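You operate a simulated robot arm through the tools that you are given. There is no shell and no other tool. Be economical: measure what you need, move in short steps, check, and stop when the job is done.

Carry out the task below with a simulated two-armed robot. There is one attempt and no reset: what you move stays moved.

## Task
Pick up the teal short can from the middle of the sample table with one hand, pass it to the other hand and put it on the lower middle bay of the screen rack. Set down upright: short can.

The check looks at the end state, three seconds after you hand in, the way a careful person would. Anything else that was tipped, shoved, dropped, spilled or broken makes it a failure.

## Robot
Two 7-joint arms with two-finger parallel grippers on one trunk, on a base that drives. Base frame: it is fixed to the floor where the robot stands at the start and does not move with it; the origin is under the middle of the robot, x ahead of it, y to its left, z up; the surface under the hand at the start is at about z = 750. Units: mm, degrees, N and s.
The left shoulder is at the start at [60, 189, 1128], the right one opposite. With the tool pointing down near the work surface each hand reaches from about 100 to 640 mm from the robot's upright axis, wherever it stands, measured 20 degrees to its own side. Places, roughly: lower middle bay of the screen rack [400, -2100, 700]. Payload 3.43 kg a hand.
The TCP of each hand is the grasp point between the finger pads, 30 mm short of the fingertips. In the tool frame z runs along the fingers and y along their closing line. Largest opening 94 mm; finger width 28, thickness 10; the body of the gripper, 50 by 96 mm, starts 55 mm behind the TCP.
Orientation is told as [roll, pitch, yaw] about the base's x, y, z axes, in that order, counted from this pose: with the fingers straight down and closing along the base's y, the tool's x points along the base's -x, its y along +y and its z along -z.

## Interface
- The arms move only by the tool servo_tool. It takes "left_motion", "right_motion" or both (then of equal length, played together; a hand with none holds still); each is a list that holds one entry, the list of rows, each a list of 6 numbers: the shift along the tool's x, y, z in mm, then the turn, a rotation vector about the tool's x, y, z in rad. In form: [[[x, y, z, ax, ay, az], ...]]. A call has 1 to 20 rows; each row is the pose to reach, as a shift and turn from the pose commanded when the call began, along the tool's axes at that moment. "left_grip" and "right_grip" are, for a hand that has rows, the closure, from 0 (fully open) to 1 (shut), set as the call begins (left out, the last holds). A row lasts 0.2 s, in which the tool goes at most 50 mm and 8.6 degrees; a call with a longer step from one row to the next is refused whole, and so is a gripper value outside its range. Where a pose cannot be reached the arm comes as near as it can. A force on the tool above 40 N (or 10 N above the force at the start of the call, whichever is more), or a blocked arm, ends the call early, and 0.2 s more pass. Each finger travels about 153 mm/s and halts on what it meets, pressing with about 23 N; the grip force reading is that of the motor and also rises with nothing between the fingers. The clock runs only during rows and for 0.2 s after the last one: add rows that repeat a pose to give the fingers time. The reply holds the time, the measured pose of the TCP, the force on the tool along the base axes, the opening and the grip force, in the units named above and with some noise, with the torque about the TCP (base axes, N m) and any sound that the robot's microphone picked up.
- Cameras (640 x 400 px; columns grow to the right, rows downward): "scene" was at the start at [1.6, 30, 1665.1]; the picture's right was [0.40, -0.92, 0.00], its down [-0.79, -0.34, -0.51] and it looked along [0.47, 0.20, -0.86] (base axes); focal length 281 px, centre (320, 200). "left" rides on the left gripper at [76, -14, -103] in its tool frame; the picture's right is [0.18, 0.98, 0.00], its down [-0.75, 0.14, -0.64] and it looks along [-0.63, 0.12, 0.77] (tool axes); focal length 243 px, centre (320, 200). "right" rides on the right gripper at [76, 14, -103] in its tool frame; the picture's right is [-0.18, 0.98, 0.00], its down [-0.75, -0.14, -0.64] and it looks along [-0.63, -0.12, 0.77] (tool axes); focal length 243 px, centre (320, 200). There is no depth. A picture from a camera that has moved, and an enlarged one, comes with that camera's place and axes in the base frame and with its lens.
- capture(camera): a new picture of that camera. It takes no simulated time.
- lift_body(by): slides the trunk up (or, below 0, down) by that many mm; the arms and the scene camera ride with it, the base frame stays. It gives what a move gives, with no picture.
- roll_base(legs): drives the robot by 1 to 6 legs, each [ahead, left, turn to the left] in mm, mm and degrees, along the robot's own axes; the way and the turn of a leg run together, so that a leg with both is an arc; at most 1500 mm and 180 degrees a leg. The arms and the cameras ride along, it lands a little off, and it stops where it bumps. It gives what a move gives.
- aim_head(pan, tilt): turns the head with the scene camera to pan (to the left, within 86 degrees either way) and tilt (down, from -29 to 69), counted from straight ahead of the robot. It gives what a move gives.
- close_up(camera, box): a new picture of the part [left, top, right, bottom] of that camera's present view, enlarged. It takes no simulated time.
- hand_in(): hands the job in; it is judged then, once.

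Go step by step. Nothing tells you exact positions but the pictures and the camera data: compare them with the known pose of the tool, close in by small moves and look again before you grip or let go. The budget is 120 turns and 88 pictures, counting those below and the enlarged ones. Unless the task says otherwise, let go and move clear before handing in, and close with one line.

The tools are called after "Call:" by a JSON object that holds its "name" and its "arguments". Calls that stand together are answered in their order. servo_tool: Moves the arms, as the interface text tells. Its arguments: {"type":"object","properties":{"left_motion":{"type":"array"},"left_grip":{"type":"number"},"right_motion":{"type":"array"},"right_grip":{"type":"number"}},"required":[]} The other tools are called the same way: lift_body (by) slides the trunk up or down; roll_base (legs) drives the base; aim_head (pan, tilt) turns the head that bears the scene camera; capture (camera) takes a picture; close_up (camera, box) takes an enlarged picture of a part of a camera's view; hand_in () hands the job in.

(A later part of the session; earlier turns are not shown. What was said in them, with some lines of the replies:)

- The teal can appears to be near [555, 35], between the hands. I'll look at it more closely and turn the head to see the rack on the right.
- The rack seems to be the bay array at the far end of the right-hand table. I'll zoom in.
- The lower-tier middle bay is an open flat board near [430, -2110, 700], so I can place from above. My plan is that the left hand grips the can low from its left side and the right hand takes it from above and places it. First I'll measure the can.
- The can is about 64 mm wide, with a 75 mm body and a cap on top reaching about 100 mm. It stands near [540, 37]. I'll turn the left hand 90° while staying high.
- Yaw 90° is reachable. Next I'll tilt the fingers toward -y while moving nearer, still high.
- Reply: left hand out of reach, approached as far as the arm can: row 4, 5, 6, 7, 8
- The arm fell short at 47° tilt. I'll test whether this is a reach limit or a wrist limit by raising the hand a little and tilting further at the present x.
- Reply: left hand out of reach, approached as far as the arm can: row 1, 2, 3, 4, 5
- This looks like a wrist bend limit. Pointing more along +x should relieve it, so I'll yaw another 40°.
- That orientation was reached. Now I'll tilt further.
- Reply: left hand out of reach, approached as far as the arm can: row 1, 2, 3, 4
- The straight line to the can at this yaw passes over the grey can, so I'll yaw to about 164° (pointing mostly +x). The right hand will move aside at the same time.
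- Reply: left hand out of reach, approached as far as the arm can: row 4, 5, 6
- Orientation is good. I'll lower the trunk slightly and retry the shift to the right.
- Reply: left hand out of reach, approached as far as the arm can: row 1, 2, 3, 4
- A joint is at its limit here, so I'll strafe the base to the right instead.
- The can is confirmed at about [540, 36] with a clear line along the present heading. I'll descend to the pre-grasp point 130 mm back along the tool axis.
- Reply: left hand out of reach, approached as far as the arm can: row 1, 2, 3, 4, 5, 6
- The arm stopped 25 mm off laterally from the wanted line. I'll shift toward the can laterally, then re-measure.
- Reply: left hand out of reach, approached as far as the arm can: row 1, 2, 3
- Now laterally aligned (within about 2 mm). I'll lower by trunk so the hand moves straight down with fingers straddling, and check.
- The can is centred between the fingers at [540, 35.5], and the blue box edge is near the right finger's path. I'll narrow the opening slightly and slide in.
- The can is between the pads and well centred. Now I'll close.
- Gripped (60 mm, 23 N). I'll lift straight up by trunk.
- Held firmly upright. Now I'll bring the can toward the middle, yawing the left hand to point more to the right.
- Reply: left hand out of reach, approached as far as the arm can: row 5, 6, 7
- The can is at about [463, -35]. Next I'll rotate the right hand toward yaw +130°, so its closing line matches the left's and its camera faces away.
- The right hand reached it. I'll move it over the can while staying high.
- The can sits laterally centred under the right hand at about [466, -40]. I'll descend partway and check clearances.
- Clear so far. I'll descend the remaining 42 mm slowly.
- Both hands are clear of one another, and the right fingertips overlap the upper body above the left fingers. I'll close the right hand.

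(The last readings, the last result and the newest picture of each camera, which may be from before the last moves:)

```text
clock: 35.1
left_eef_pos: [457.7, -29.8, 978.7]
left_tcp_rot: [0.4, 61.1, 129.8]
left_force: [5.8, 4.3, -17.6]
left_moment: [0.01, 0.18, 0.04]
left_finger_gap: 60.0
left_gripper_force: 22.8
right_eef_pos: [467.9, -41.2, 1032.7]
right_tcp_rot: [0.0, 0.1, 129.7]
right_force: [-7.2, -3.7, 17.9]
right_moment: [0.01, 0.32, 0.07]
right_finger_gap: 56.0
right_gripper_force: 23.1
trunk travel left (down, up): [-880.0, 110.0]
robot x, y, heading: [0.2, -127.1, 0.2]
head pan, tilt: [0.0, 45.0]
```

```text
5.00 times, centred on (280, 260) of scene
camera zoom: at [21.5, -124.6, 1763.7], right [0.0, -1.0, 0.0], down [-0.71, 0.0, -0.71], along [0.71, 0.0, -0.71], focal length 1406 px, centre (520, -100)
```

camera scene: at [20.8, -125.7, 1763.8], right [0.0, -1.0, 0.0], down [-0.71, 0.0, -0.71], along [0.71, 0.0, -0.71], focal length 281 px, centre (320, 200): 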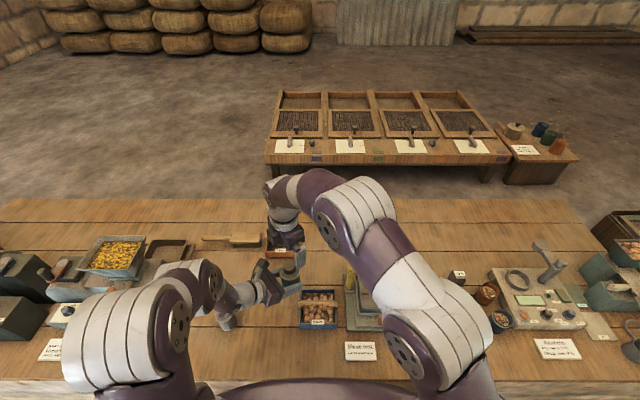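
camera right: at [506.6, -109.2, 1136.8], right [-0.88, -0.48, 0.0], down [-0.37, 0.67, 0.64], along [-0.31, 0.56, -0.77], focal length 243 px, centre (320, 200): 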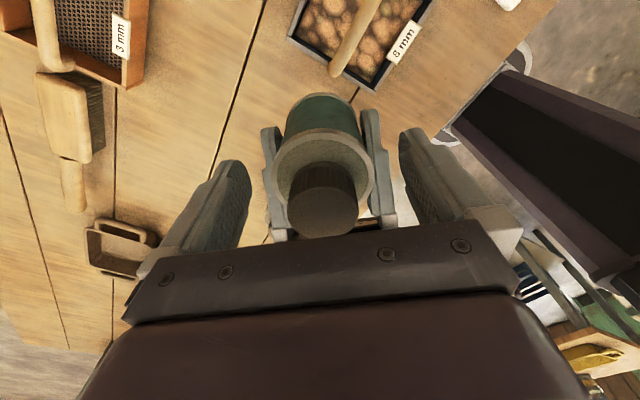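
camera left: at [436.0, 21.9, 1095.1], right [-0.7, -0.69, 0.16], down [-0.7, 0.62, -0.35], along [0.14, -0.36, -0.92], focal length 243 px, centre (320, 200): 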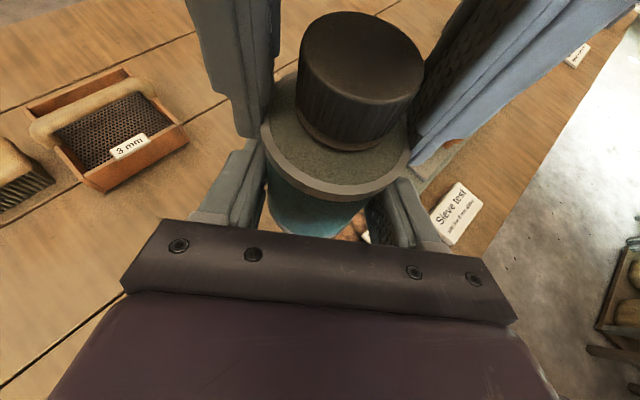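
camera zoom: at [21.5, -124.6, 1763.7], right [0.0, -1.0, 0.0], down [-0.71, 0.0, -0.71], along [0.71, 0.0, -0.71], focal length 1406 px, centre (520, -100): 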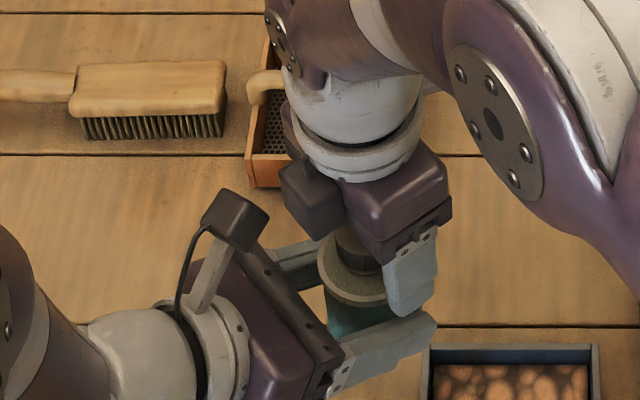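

The right hand closed to 56 mm but there is an 18 N vertical push between the hands, possibly fingertip on fingertip. I'll reopen, rise a few millimetres and re-close.

Call:
{"name": "servo_tool", "arguments": {"right_motion": [[[0, 0, 0, 0, 0, 0], [0, 0, -5, 0, 0, 0], [0, 0, -5, 0, 0, 0]]], "right_grip": 0.2}}

Call:
{"name": "servo_tool", "arguments": {"right_motion": [[[0, 0, 0, 0, 0, 0], [0, 0, 0, 0, 0, 0], [0, 0, 0, 0, 0, 0], [0, 0, 0, 0, 0, 0]]], "right_grip": 1.0}}

Call:
{"name": "close_up", "arguments": {"camera": "left", "box": [180, 0, 500, 260]}}

Call:
{"name": "close_up", "arguments": {"camera": "right", "box": [200, 70, 440, 260]}}

```text
clock: 35.9
left_eef_pos: [459.0, -30.3, 979.8]
left_tcp_rot: [0.4, 61.2, 129.8]
left_force: [0.4, -0.6, -1.6]
left_moment: [-0.03, -0.01, 0.01]
left_finger_gap: 60.4
left_gripper_force: 23.2
right_eef_pos: [468.7, -41.3, 1038.2]
right_tcp_rot: [0.0, 0.1, 129.5]
right_force: [-0.1, 0.6, -0.4]
right_moment: [0.0, -0.01, -0.03]
right_finger_gap: 75.4
right_gripper_force: 0.3
trunk travel left (down, up): [-880.0, 110.0]
robot x, y, heading: [-0.0, -125.0, -0.1]
head pan, tilt: [0.0, 45.0]
```

```text
clock: 36.9
left_eef_pos: [458.1, -29.6, 978.5]
left_tcp_rot: [0.3, 61.1, 129.8]
left_force: [-5.2, -3.9, 3.4]
left_moment: [0.06, -0.12, 0.04]
left_finger_gap: 60.2
left_gripper_force: 22.8
right_eef_pos: [468.1, -41.3, 1037.7]
right_tcp_rot: [0.1, 0.0, 129.5]
right_force: [5.0, 3.1, -4.5]
right_moment: [0.1, -0.21, -0.07]
right_finger_gap: 55.8
right_gripper_force: 23.1
trunk travel left (down, up): [-880.0, 110.0]
robot x, y, heading: [-1.1, -123.4, 0.1]
head pan, tilt: [0.0, 45.0]
```

```text
1.54 times, centred on (340, 130) of left
camera zoom: at [436.1, 21.8, 1095.5], right [-0.7, -0.69, 0.16], down [-0.7, 0.62, -0.35], along [0.14, -0.36, -0.92], focal length 373 px, centre (289, 308)
```

zoom: 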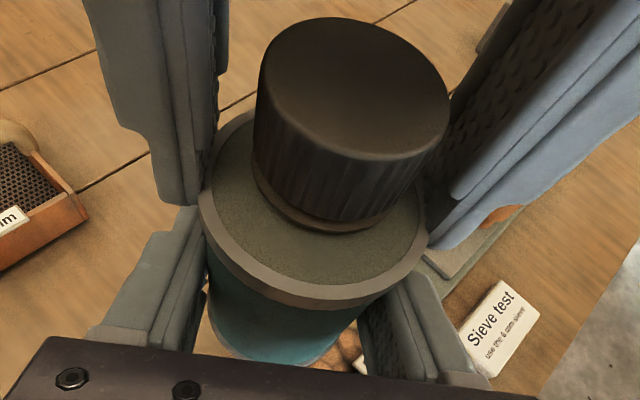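

```text
2.11 times, centred on (320, 165) of right
camera zoom: at [505.8, -109.1, 1139.3], right [-0.88, -0.48, 0.0], down [-0.37, 0.67, 0.64], along [-0.31, 0.56, -0.77], focal length 511 px, centre (320, 274)
```

zoom: 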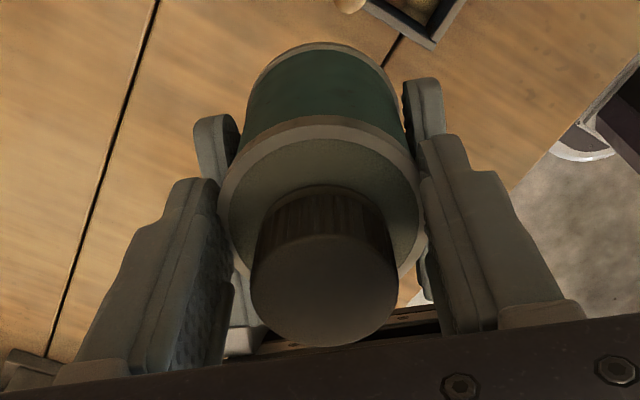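

The right fingers grip the upper body just under the rim and forces are low now. I'll open the left hand slightly and check that the right hand carries the weight.

Call:
{"name": "servo_tool", "arguments": {"left_motion": [[[0, 0, 0, 0, 0, 0], [0, 0, 0, 0, 0, 0]]], "left_grip": 0.3}}

Call:
{"name": "close_up", "arguments": {"camera": "left", "box": [180, 0, 500, 260]}}

```text
clock: 37.5
left_eef_pos: [459.6, -29.0, 980.0]
left_tcp_rot: [0.3, 61.2, 129.7]
left_force: [-0.7, -0.7, 0.3]
left_moment: [0.0, 0.01, 0.0]
left_finger_gap: 65.8
left_gripper_force: 0.0
right_eef_pos: [469.2, -40.8, 1037.7]
right_tcp_rot: [0.0, 0.0, 129.6]
right_force: [-0.2, -0.2, 0.2]
right_moment: [-0.01, 0.01, -0.02]
right_finger_gap: 56.0
right_gripper_force: 23.1
trunk travel left (down, up): [-880.0, 110.0]
robot x, y, heading: [1.3, -125.7, -0.1]
head pan, tilt: [0.0, 45.0]
```

```text
1.54 times, centred on (340, 130) of left
camera zoom: at [436.2, 21.9, 1095.5], right [-0.7, -0.69, 0.16], down [-0.7, 0.62, -0.35], along [0.14, -0.36, -0.92], focal length 373 px, centre (289, 308)
```

zoom: 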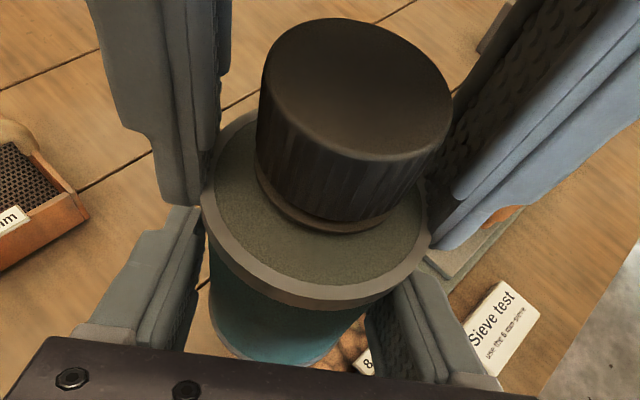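

The right hand now holds the can by itself. I'll open the left fully and retract along its own axis.

Call:
{"name": "servo_tool", "arguments": {"left_motion": [[[0, 0, -8, 0, 0, 0], [0, 0, -25, 0, 0, 0], [0, 0, -50, 0, 0, 0], [0, 0, -80, 0, 0, 0], [0, 0, -110, 0, 0, 0], [0, 0, -110, 0, 0, 0]]], "left_grip": 0.15}}

Call:
{"name": "capture", "arguments": {"camera": "left"}}

Call:
{"name": "capture", "arguments": {"camera": "right"}}

```text
clock: 38.9
left_eef_pos: [421.7, 26.6, 1038.1]
left_tcp_rot: [-0.4, 58.5, 129.7]
left_force: [-0.2, -0.8, -0.6]
left_moment: [-0.01, 0.04, 0.01]
left_finger_gap: 79.8
left_gripper_force: 0.0
left hand out of reach, approached as far as the arm can: row 1, 2, 3, 4, 5, 6
right_eef_pos: [468.9, -41.9, 1036.7]
right_tcp_rot: [0.1, 0.1, 129.6]
right_force: [0.6, 0.2, -1.1]
right_moment: [-0.01, -0.01, -0.01]
right_finger_gap: 56.0
right_gripper_force: 23.3
trunk travel left (down, up): [-880.0, 110.0]
robot x, y, heading: [-0.9, -126.9, 0.1]
head pan, tilt: [0.0, 45.0]
```

```text
50 pictures are left
camera left: at [402.1, 71.7, 1156.7], right [-0.69, -0.71, 0.15], down [-0.71, 0.63, -0.31], along [0.12, -0.32, -0.94], focal length 243 px, centre (320, 200)
```

left: 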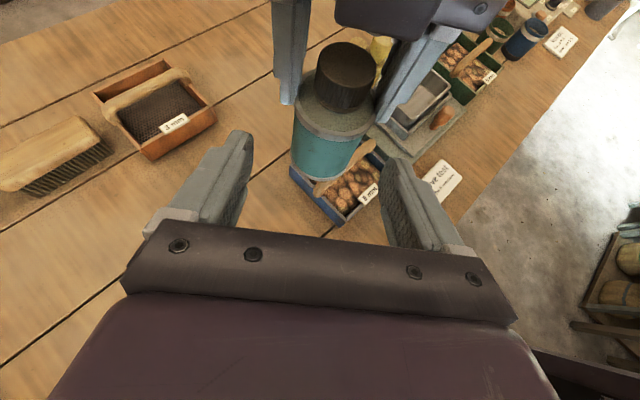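

```text
49 pictures are left
camera right: at [506.3, -109.3, 1138.8], right [-0.88, -0.48, 0.0], down [-0.37, 0.67, 0.64], along [-0.31, 0.56, -0.77], focal length 243 px, centre (320, 200)
```

right: 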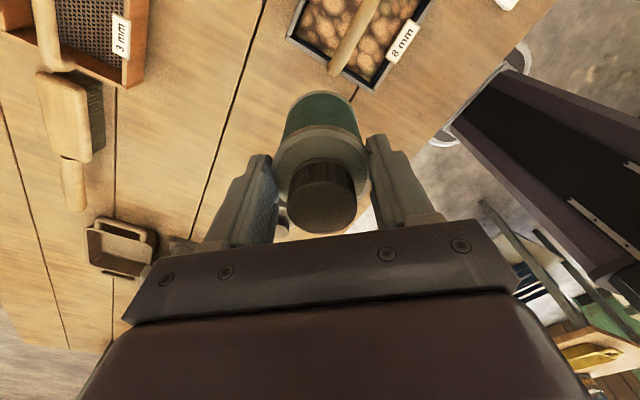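

The handover is done: the right hand holds the can alone. I'll spread the arms apart for driving, with the right hand raised and drawn to its side and the left moved away.

Call:
{"name": "servo_tool", "arguments": {"left_motion": [[[-5, -12, -23, 0, 0, 0], [-9, -24, -46, 0, 0, 0], [-14, -36, -70, 0, 0, 0], [-18, -48, -94, 0, 0, 0], [-23, -60, -117, 0, 0, 0], [-28, -73, -141, 0, 0, 0], [-28, -73, -141, 0, 0, 0]]], "right_motion": [[[20, 36, -10, 0, 0, 0], [41, 73, -20, 0, 0, 0], [62, 109, -30, 0, 0, 0], [83, 146, -40, 0, 0, 0], [104, 182, -50, 0, 0, 0], [124, 219, -60, 0, 0, 0], [124, 219, -60, 0, 0, 0]]]}}

Call:
{"name": "lift_body", "arguments": {"by": 100}}

Call:
{"name": "aim_head", "arguments": {"pan": -60, "tilt": 35}}

Call:
{"name": "capture", "arguments": {"camera": "scene"}}

```text
clock: 40.5
left_eef_pos: [394.4, 149.0, 1078.8]
left_tcp_rot: [-0.8, 55.0, 129.8]
left_force: [-0.1, -0.5, -0.7]
left_moment: [0.02, 0.0, 0.04]
left_finger_gap: 79.7
left_gripper_force: 0.0
left hand out of reach, approached as far as the arm can: row 1, 2, 3, 4, 5, 6, 7
right_eef_pos: [377.6, -277.2, 1096.7]
right_tcp_rot: [0.0, -0.1, 129.5]
right_force: [-0.2, 0.1, -1.6]
right_moment: [0.02, -0.03, 0.01]
right_finger_gap: 56.1
right_gripper_force: 22.5
trunk travel left (down, up): [-880.0, 110.0]
robot x, y, heading: [3.5, -129.2, -0.1]
head pan, tilt: [0.0, 45.0]
```

```text
clock: 41.9
left_eef_pos: [394.7, 149.9, 1178.9]
left_tcp_rot: [-0.9, 55.1, 129.7]
left_force: [0.3, -0.4, 0.3]
left_moment: [-0.02, 0.0, -0.02]
left_finger_gap: 79.6
left_gripper_force: 0.0
right_eef_pos: [376.4, -276.6, 1197.2]
right_tcp_rot: [0.0, 0.0, 129.5]
right_force: [-0.1, -0.4, -1.6]
right_moment: [-0.03, -0.05, 0.0]
right_finger_gap: 56.1
right_gripper_force: 23.1
trunk travel left (down, up): [-980.0, 10.0]
robot x, y, heading: [1.6, -126.0, -0.3]
head pan, tilt: [0.0, 45.0]
```

```text
clock: 43.1
left_eef_pos: [392.9, 150.6, 1178.5]
left_tcp_rot: [-0.9, 55.0, 129.7]
left_force: [-0.7, 0.1, 0.7]
left_moment: [-0.03, 0.01, 0.04]
left_finger_gap: 80.0
left_gripper_force: 0.1
right_eef_pos: [376.9, -276.9, 1197.1]
right_tcp_rot: [-0.1, 0.1, 129.4]
right_force: [0.7, -0.2, -1.1]
right_moment: [-0.01, 0.0, -0.02]
right_finger_gap: 55.9
right_gripper_force: 22.7
trunk travel left (down, up): [-980.0, 10.0]
robot x, y, heading: [2.4, -128.8, 0.1]
head pan, tilt: [-60.0, 35.0]
```

```text
48 pictures are left
camera scene: at [-15.8, -200.9, 1878.6], right [-0.87, -0.5, 0.0], down [-0.29, 0.5, -0.82], along [0.41, -0.71, -0.57], focal length 281 px, centre (320, 200)
```

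scene: 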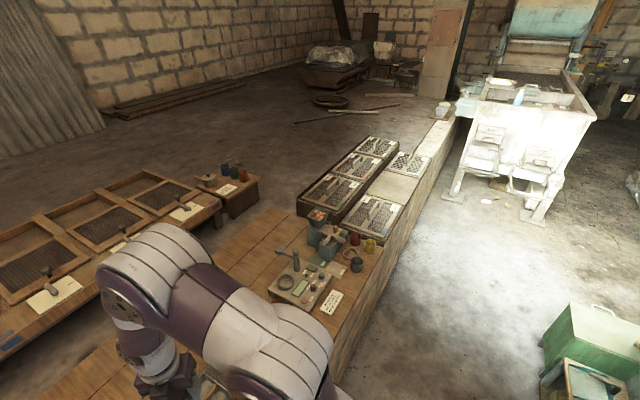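

The lane on the robot's side looks clear. I'll back off slightly for margin, strafe right by about 1 m, then look again.

Call:
{"name": "roll_base", "arguments": {"legs": [[-80, 0, 0], [0, -1000, 0]]}}

Call:
{"name": "capture", "arguments": {"camera": "scene"}}

```text
clock: 49.0
left_eef_pos: [310.7, -852.5, 1179.3]
left_tcp_rot: [-0.7, 54.9, 128.7]
left_force: [0.1, 0.1, 0.2]
left_moment: [0.03, -0.01, -0.02]
left_finger_gap: 79.7
left_gripper_force: 0.1
right_eef_pos: [284.9, -1277.9, 1196.4]
right_tcp_rot: [0.0, 0.0, 128.5]
right_force: [-0.1, 0.4, -1.5]
right_moment: [0.01, 0.0, -0.03]
right_finger_gap: 56.1
right_gripper_force: 23.0
trunk travel left (down, up): [-980.0, 10.0]
robot x, y, heading: [-89.8, -1126.5, -1.3]
head pan, tilt: [-60.0, 35.0]
```

```text
47 pictures are left
camera scene: at [-105.6, -1195.1, 1878.6], right [-0.88, -0.48, 0.0], down [-0.28, 0.5, -0.82], along [0.4, -0.72, -0.57], focal length 281 px, centre (320, 200)
```

scene: 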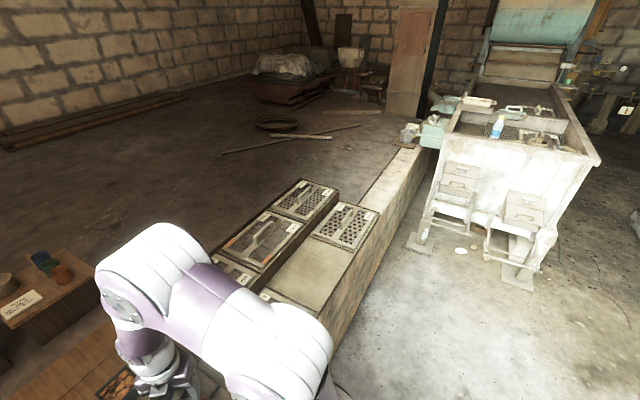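

The bay spans about x 280–580 and y -1880 to -2300 with its centre near [430, -2090]. I'll drive so it lies in front of the right hand.

Call:
{"name": "roll_base", "arguments": {"legs": [[0, 0, 1.3], [0, -815, 0]]}}

Call:
{"name": "aim_head", "arguments": {"pan": -10, "tilt": 60}}

Call:
{"name": "capture", "arguments": {"camera": "scene"}}

Call:
{"name": "capture", "arguments": {"camera": "right"}}

```text
clock: 53.7
left_eef_pos: [309.9, -1663.0, 1178.8]
left_tcp_rot: [-0.8, 55.0, 130.6]
left_force: [0.6, -0.3, 0.8]
left_moment: [0.01, -0.01, 0.0]
left_finger_gap: 80.0
left_gripper_force: 0.1
right_eef_pos: [297.9, -2089.8, 1196.5]
right_tcp_rot: [0.0, 0.0, 130.3]
right_force: [0.0, 0.9, -1.6]
right_moment: [0.0, 0.0, 0.02]
right_finger_gap: 56.2
right_gripper_force: 22.7
trunk travel left (down, up): [-980.0, 10.0]
robot x, y, heading: [-80.4, -1946.7, 1.1]
head pan, tilt: [-60.0, 35.0]
```

```text
clock: 54.9
left_eef_pos: [308.8, -1663.7, 1178.1]
left_tcp_rot: [-0.9, 55.0, 130.4]
left_force: [-0.4, 0.0, 0.3]
left_moment: [-0.03, 0.04, 0.02]
left_finger_gap: 79.7
left_gripper_force: 0.0
right_eef_pos: [298.3, -2091.0, 1197.6]
right_tcp_rot: [-0.1, 0.0, 130.1]
right_force: [-0.7, 0.3, -1.2]
right_moment: [0.01, -0.01, -0.01]
right_finger_gap: 55.9
right_gripper_force: 23.1
trunk travel left (down, up): [-980.0, 10.0]
robot x, y, heading: [-82.0, -1939.9, 0.8]
head pan, tilt: [-10.0, 60.0]
```

```text
46 pictures are left
camera scene: at [-75.6, -1954.8, 1844.3], right [-0.16, -0.99, 0.0], down [-0.85, 0.14, -0.5], along [0.49, -0.08, -0.87], focal length 281 px, centre (320, 200)
```

scene: 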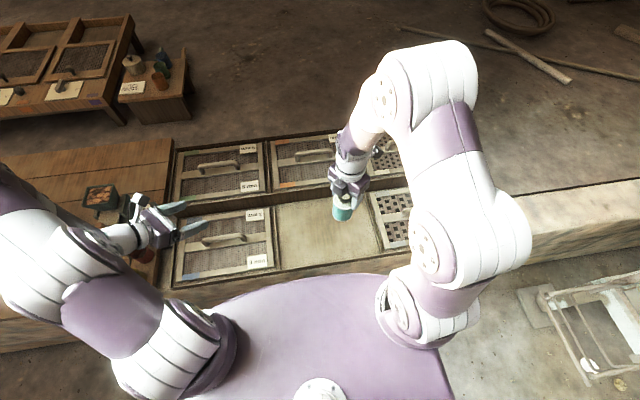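

```text
45 pictures are left
camera right: at [335.9, -2157.5, 1298.6], right [-0.87, -0.49, 0.0], down [-0.38, 0.67, 0.64], along [-0.32, 0.56, -0.77], focal length 243 px, centre (320, 200)
```

right: 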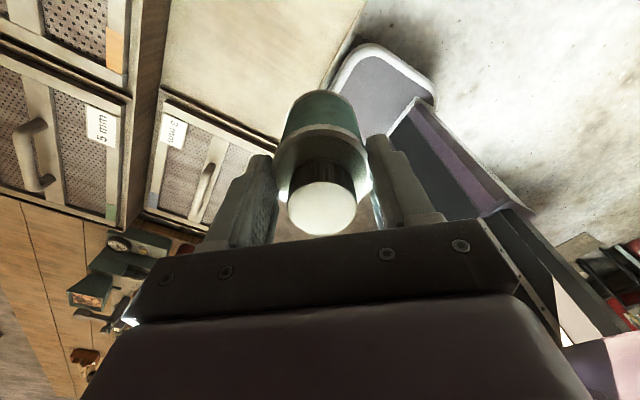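

The bay centre is refined to about [425, -2062]. I'll move the can over it, then lower the trunk.

Call:
{"name": "servo_tool", "arguments": {"right_motion": [[[15, -29, 0, 0, 0, 0], [30, -58, 0, 0, 0, 0], [45, -87, 0, 0, 0, 0], [60, -116, 0, 0, 0, 0], [60, -116, 0, 0, 0, 0]]]}}

Call:
{"name": "lift_body", "arguments": {"by": -180}}

Call:
{"name": "capture", "arguments": {"camera": "scene"}}

Call:
{"name": "capture", "arguments": {"camera": "right"}}

```text
clock: 56.1
left_eef_pos: [309.0, -1663.6, 1178.6]
left_tcp_rot: [-1.0, 55.0, 130.5]
left_force: [0.6, 0.0, 0.3]
left_moment: [0.02, -0.02, 0.0]
left_finger_gap: 80.1
left_gripper_force: 0.1
right_eef_pos: [424.6, -2061.9, 1196.0]
right_tcp_rot: [0.1, 0.0, 130.3]
right_force: [0.3, 0.4, -1.6]
right_moment: [0.02, -0.01, -0.03]
right_finger_gap: 55.9
right_gripper_force: 23.3
trunk travel left (down, up): [-980.0, 10.0]
robot x, y, heading: [-84.1, -1947.3, 0.8]
head pan, tilt: [-10.0, 60.0]
```

```text
clock: 58.1
left_eef_pos: [310.1, -1662.5, 998.4]
left_tcp_rot: [-0.9, 55.0, 130.3]
left_force: [0.1, -0.4, -0.9]
left_moment: [-0.01, 0.01, 0.02]
left_finger_gap: 80.0
left_gripper_force: 0.1
right_eef_pos: [426.0, -2062.7, 1015.8]
right_tcp_rot: [0.0, 0.0, 130.2]
right_force: [0.5, 0.0, -0.9]
right_moment: [-0.02, 0.01, -0.02]
right_finger_gap: 55.9
right_gripper_force: 23.0
trunk travel left (down, up): [-800.0, 190.0]
robot x, y, heading: [-78.3, -1950.3, 0.8]
head pan, tilt: [-10.0, 60.0]
```

```text
44 pictures are left
camera scene: at [-75.7, -1955.2, 1664.3], right [-0.16, -0.99, 0.0], down [-0.85, 0.14, -0.5], along [0.49, -0.08, -0.87], focal length 281 px, centre (320, 200)
```

scene: 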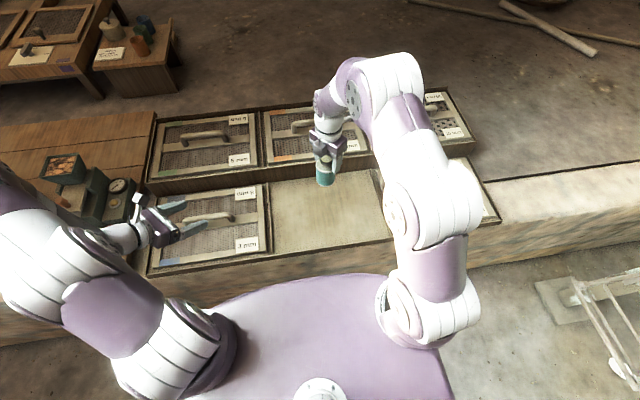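

```text
43 pictures are left
camera right: at [462.9, -2129.3, 1117.7], right [-0.87, -0.49, 0.0], down [-0.38, 0.67, 0.64], along [-0.32, 0.56, -0.77], focal length 243 px, centre (320, 200)
```

right: 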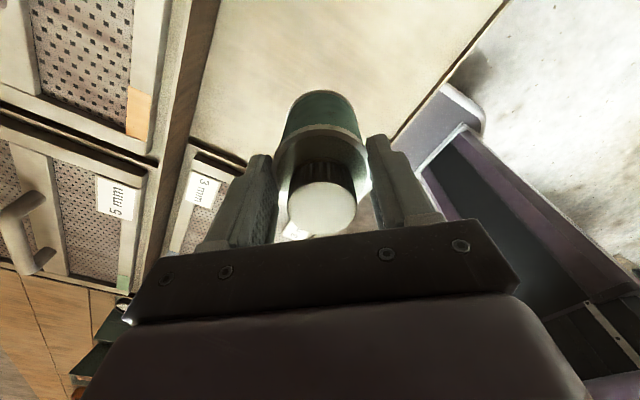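

The bay surface triangulates to z ≈ 698. The can bottom is near 923, so I'll descend 205 mm first.

Call:
{"name": "servo_tool", "arguments": {"right_motion": [[[0, 0, 40, 0, 0, 0], [0, 0, 80, 0, 0, 0], [0, 0, 120, 0, 0, 0], [0, 0, 160, 0, 0, 0], [0, 0, 190, 0, 0, 0], [0, 0, 205, 0, 0, 0], [0, 0, 205, 0, 0, 0]]]}}

Call:
{"name": "capture", "arguments": {"camera": "right"}}

Call:
{"name": "close_up", "arguments": {"camera": "scene", "box": [240, 100, 420, 280]}}

```text
clock: 59.7
left_eef_pos: [308.0, -1663.7, 998.3]
left_tcp_rot: [-0.9, 55.0, 130.3]
left_force: [-0.2, -0.4, 0.1]
left_moment: [0.01, 0.02, 0.01]
left_finger_gap: 80.1
left_gripper_force: 0.1
right_eef_pos: [424.2, -2061.6, 810.4]
right_tcp_rot: [-0.1, 0.1, 130.2]
right_force: [2.4, 1.3, 11.2]
right_moment: [-0.03, -0.01, 0.02]
right_finger_gap: 55.7
right_gripper_force: 23.5
trunk travel left (down, up): [-800.0, 190.0]
robot x, y, heading: [-82.6, -1948.0, 1.0]
head pan, tilt: [-10.0, 60.0]
```

```text
42 pictures are left
camera right: at [462.1, -2129.3, 912.0], right [-0.87, -0.49, 0.0], down [-0.38, 0.67, 0.64], along [-0.32, 0.56, -0.77], focal length 243 px, centre (320, 200)
```

right: 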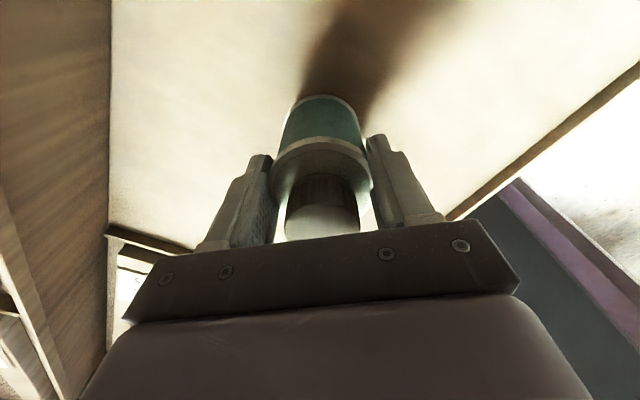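

```text
2.22 times, centred on (330, 190) of scene
camera zoom: at [-77.1, -1954.2, 1664.3], right [-0.16, -0.99, 0.0], down [-0.85, 0.14, -0.5], along [0.49, -0.08, -0.87], focal length 625 px, centre (298, 222)
```

zoom: 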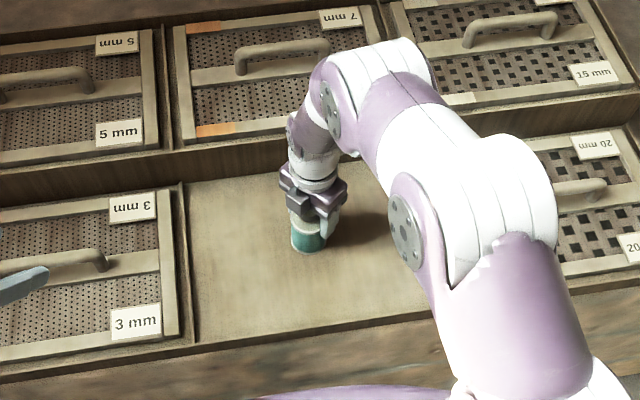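

The upward force rose by about 12 N, so the can is standing on the board well inside the bay. I'll ease the pressure slightly and look at the reading before opening.

Call:
{"name": "servo_tool", "arguments": {"right_motion": [[[0, 0, -1, 0, 0, 0], [0, 0, -1, 0, 0, 0]]]}}

Call:
{"name": "close_up", "arguments": {"camera": "scene", "box": [290, 140, 370, 230]}}

```text
clock: 60.3
left_eef_pos: [309.3, -1664.8, 998.9]
left_tcp_rot: [-0.9, 55.0, 130.4]
left_force: [-0.3, 0.1, -0.2]
left_moment: [0.01, 0.0, 0.0]
left_finger_gap: 80.0
left_gripper_force: 0.0
right_eef_pos: [423.5, -2062.7, 809.9]
right_tcp_rot: [0.1, -0.1, 130.1]
right_force: [1.2, 0.1, 0.6]
right_moment: [0.06, -0.1, 0.05]
right_finger_gap: 56.4
right_gripper_force: 22.9
trunk travel left (down, up): [-800.0, 190.0]
robot x, y, heading: [-84.4, -1950.1, 0.6]
head pan, tilt: [-10.0, 60.0]
```

```text
4.44 times, centred on (330, 185) of scene
camera zoom: at [-75.9, -1955.1, 1664.1], right [-0.16, -0.99, 0.0], down [-0.85, 0.14, -0.5], along [0.49, -0.08, -0.87], focal length 1250 px, centre (276, 267)
```

zoom: 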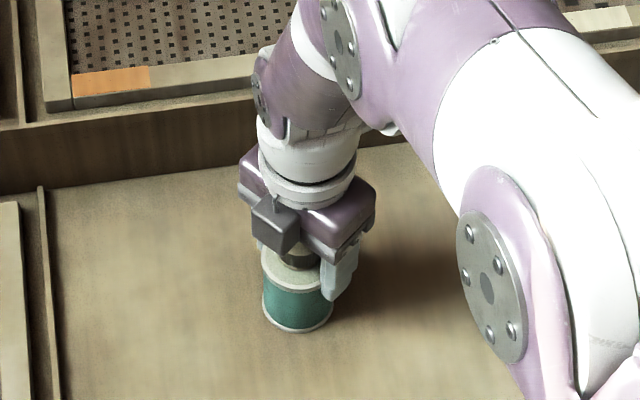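

The can stands on the board with the load balanced. I'll open and, after the fingers are clear, rise straight up.

Call:
{"name": "servo_tool", "arguments": {"right_motion": [[[0, 0, 0, 0, 0, 0], [0, 0, 0, 0, 0, 0], [0, 0, 0, 0, 0, 0]]], "right_grip": 0.1}}

Call:
{"name": "capture", "arguments": {"camera": "right"}}

```text
clock: 61.1
left_eef_pos: [309.6, -1664.2, 999.1]
left_tcp_rot: [-0.8, 54.9, 130.3]
left_force: [-0.1, -0.2, 0.0]
left_moment: [0.01, -0.01, 0.01]
left_finger_gap: 79.6
left_gripper_force: 0.0
right_eef_pos: [424.4, -2062.8, 810.9]
right_tcp_rot: [0.0, 0.0, 130.2]
right_force: [-0.2, -0.2, -1.0]
right_moment: [0.04, 0.02, 0.02]
right_finger_gap: 84.5
right_gripper_force: 0.1
trunk travel left (down, up): [-800.0, 190.0]
robot x, y, heading: [-80.2, -1945.6, 0.7]
head pan, tilt: [-10.0, 60.0]
```

```text
39 pictures are left
camera right: at [462.6, -2129.7, 912.7], right [-0.87, -0.49, 0.0], down [-0.38, 0.67, 0.64], along [-0.32, 0.56, -0.77], focal length 243 px, centre (320, 200)
```

right: 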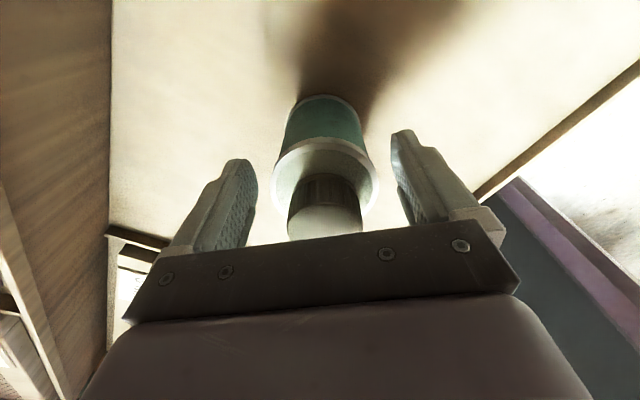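

The can stands free and upright between the open fingers. I'll rise straight up and inspect.

Call:
{"name": "servo_tool", "arguments": {"right_motion": [[[0, 0, -20, 0, 0, 0], [0, 0, -50, 0, 0, 0], [0, 0, -90, 0, 0, 0], [0, 0, -130, 0, 0, 0], [0, 0, -180, 0, 0, 0], [0, 0, -220, 0, 0, 0], [0, 0, -220, 0, 0, 0]]]}}

Call:
{"name": "capture", "arguments": {"camera": "right"}}

Call:
{"name": "capture", "arguments": {"camera": "scene"}}

```text
clock: 62.7
left_eef_pos: [310.1, -1664.8, 998.6]
left_tcp_rot: [-0.8, 55.0, 130.4]
left_force: [0.2, 0.1, 0.1]
left_moment: [0.03, 0.0, 0.01]
left_finger_gap: 79.9
left_gripper_force: 0.1
right_eef_pos: [423.2, -2061.6, 1033.0]
right_tcp_rot: [0.1, 0.0, 130.2]
right_force: [-0.4, -0.6, -1.0]
right_moment: [-0.01, 0.01, -0.03]
right_finger_gap: 84.4
right_gripper_force: 0.0
trunk travel left (down, up): [-800.0, 190.0]
robot x, y, heading: [-79.7, -1940.6, 0.7]
head pan, tilt: [-10.0, 60.0]
```

```text
38 pictures are left
camera right: at [462.0, -2128.7, 1134.5], right [-0.87, -0.49, 0.0], down [-0.38, 0.67, 0.64], along [-0.32, 0.56, -0.77], focal length 243 px, centre (320, 200)
```

right: 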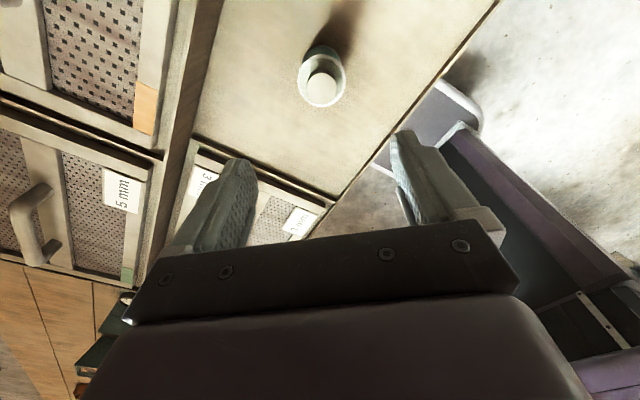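

```text
37 pictures are left
camera scene: at [-74.9, -1955.1, 1664.3], right [-0.16, -0.99, 0.0], down [-0.85, 0.14, -0.5], along [0.49, -0.08, -0.87], focal length 281 px, centre (320, 200)
```

scene: 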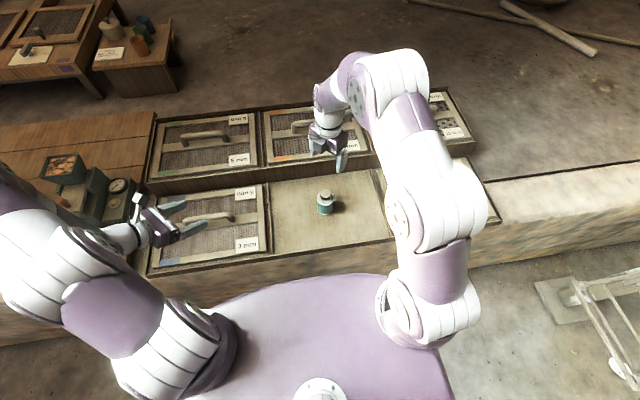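

The can stands upright in the middle of the lower middle bay, and both hands are clear. I'm handing in.

Call:
{"name": "hand_in", "arguments": {}}

```text
The job is handed in.
```

I picked up the teal short can with the left hand, passed it to the right hand, and set it upright near the centre of the rack's lower middle bay. Both hands were clear of it before I handed in, and I saw nothing else disturbed.
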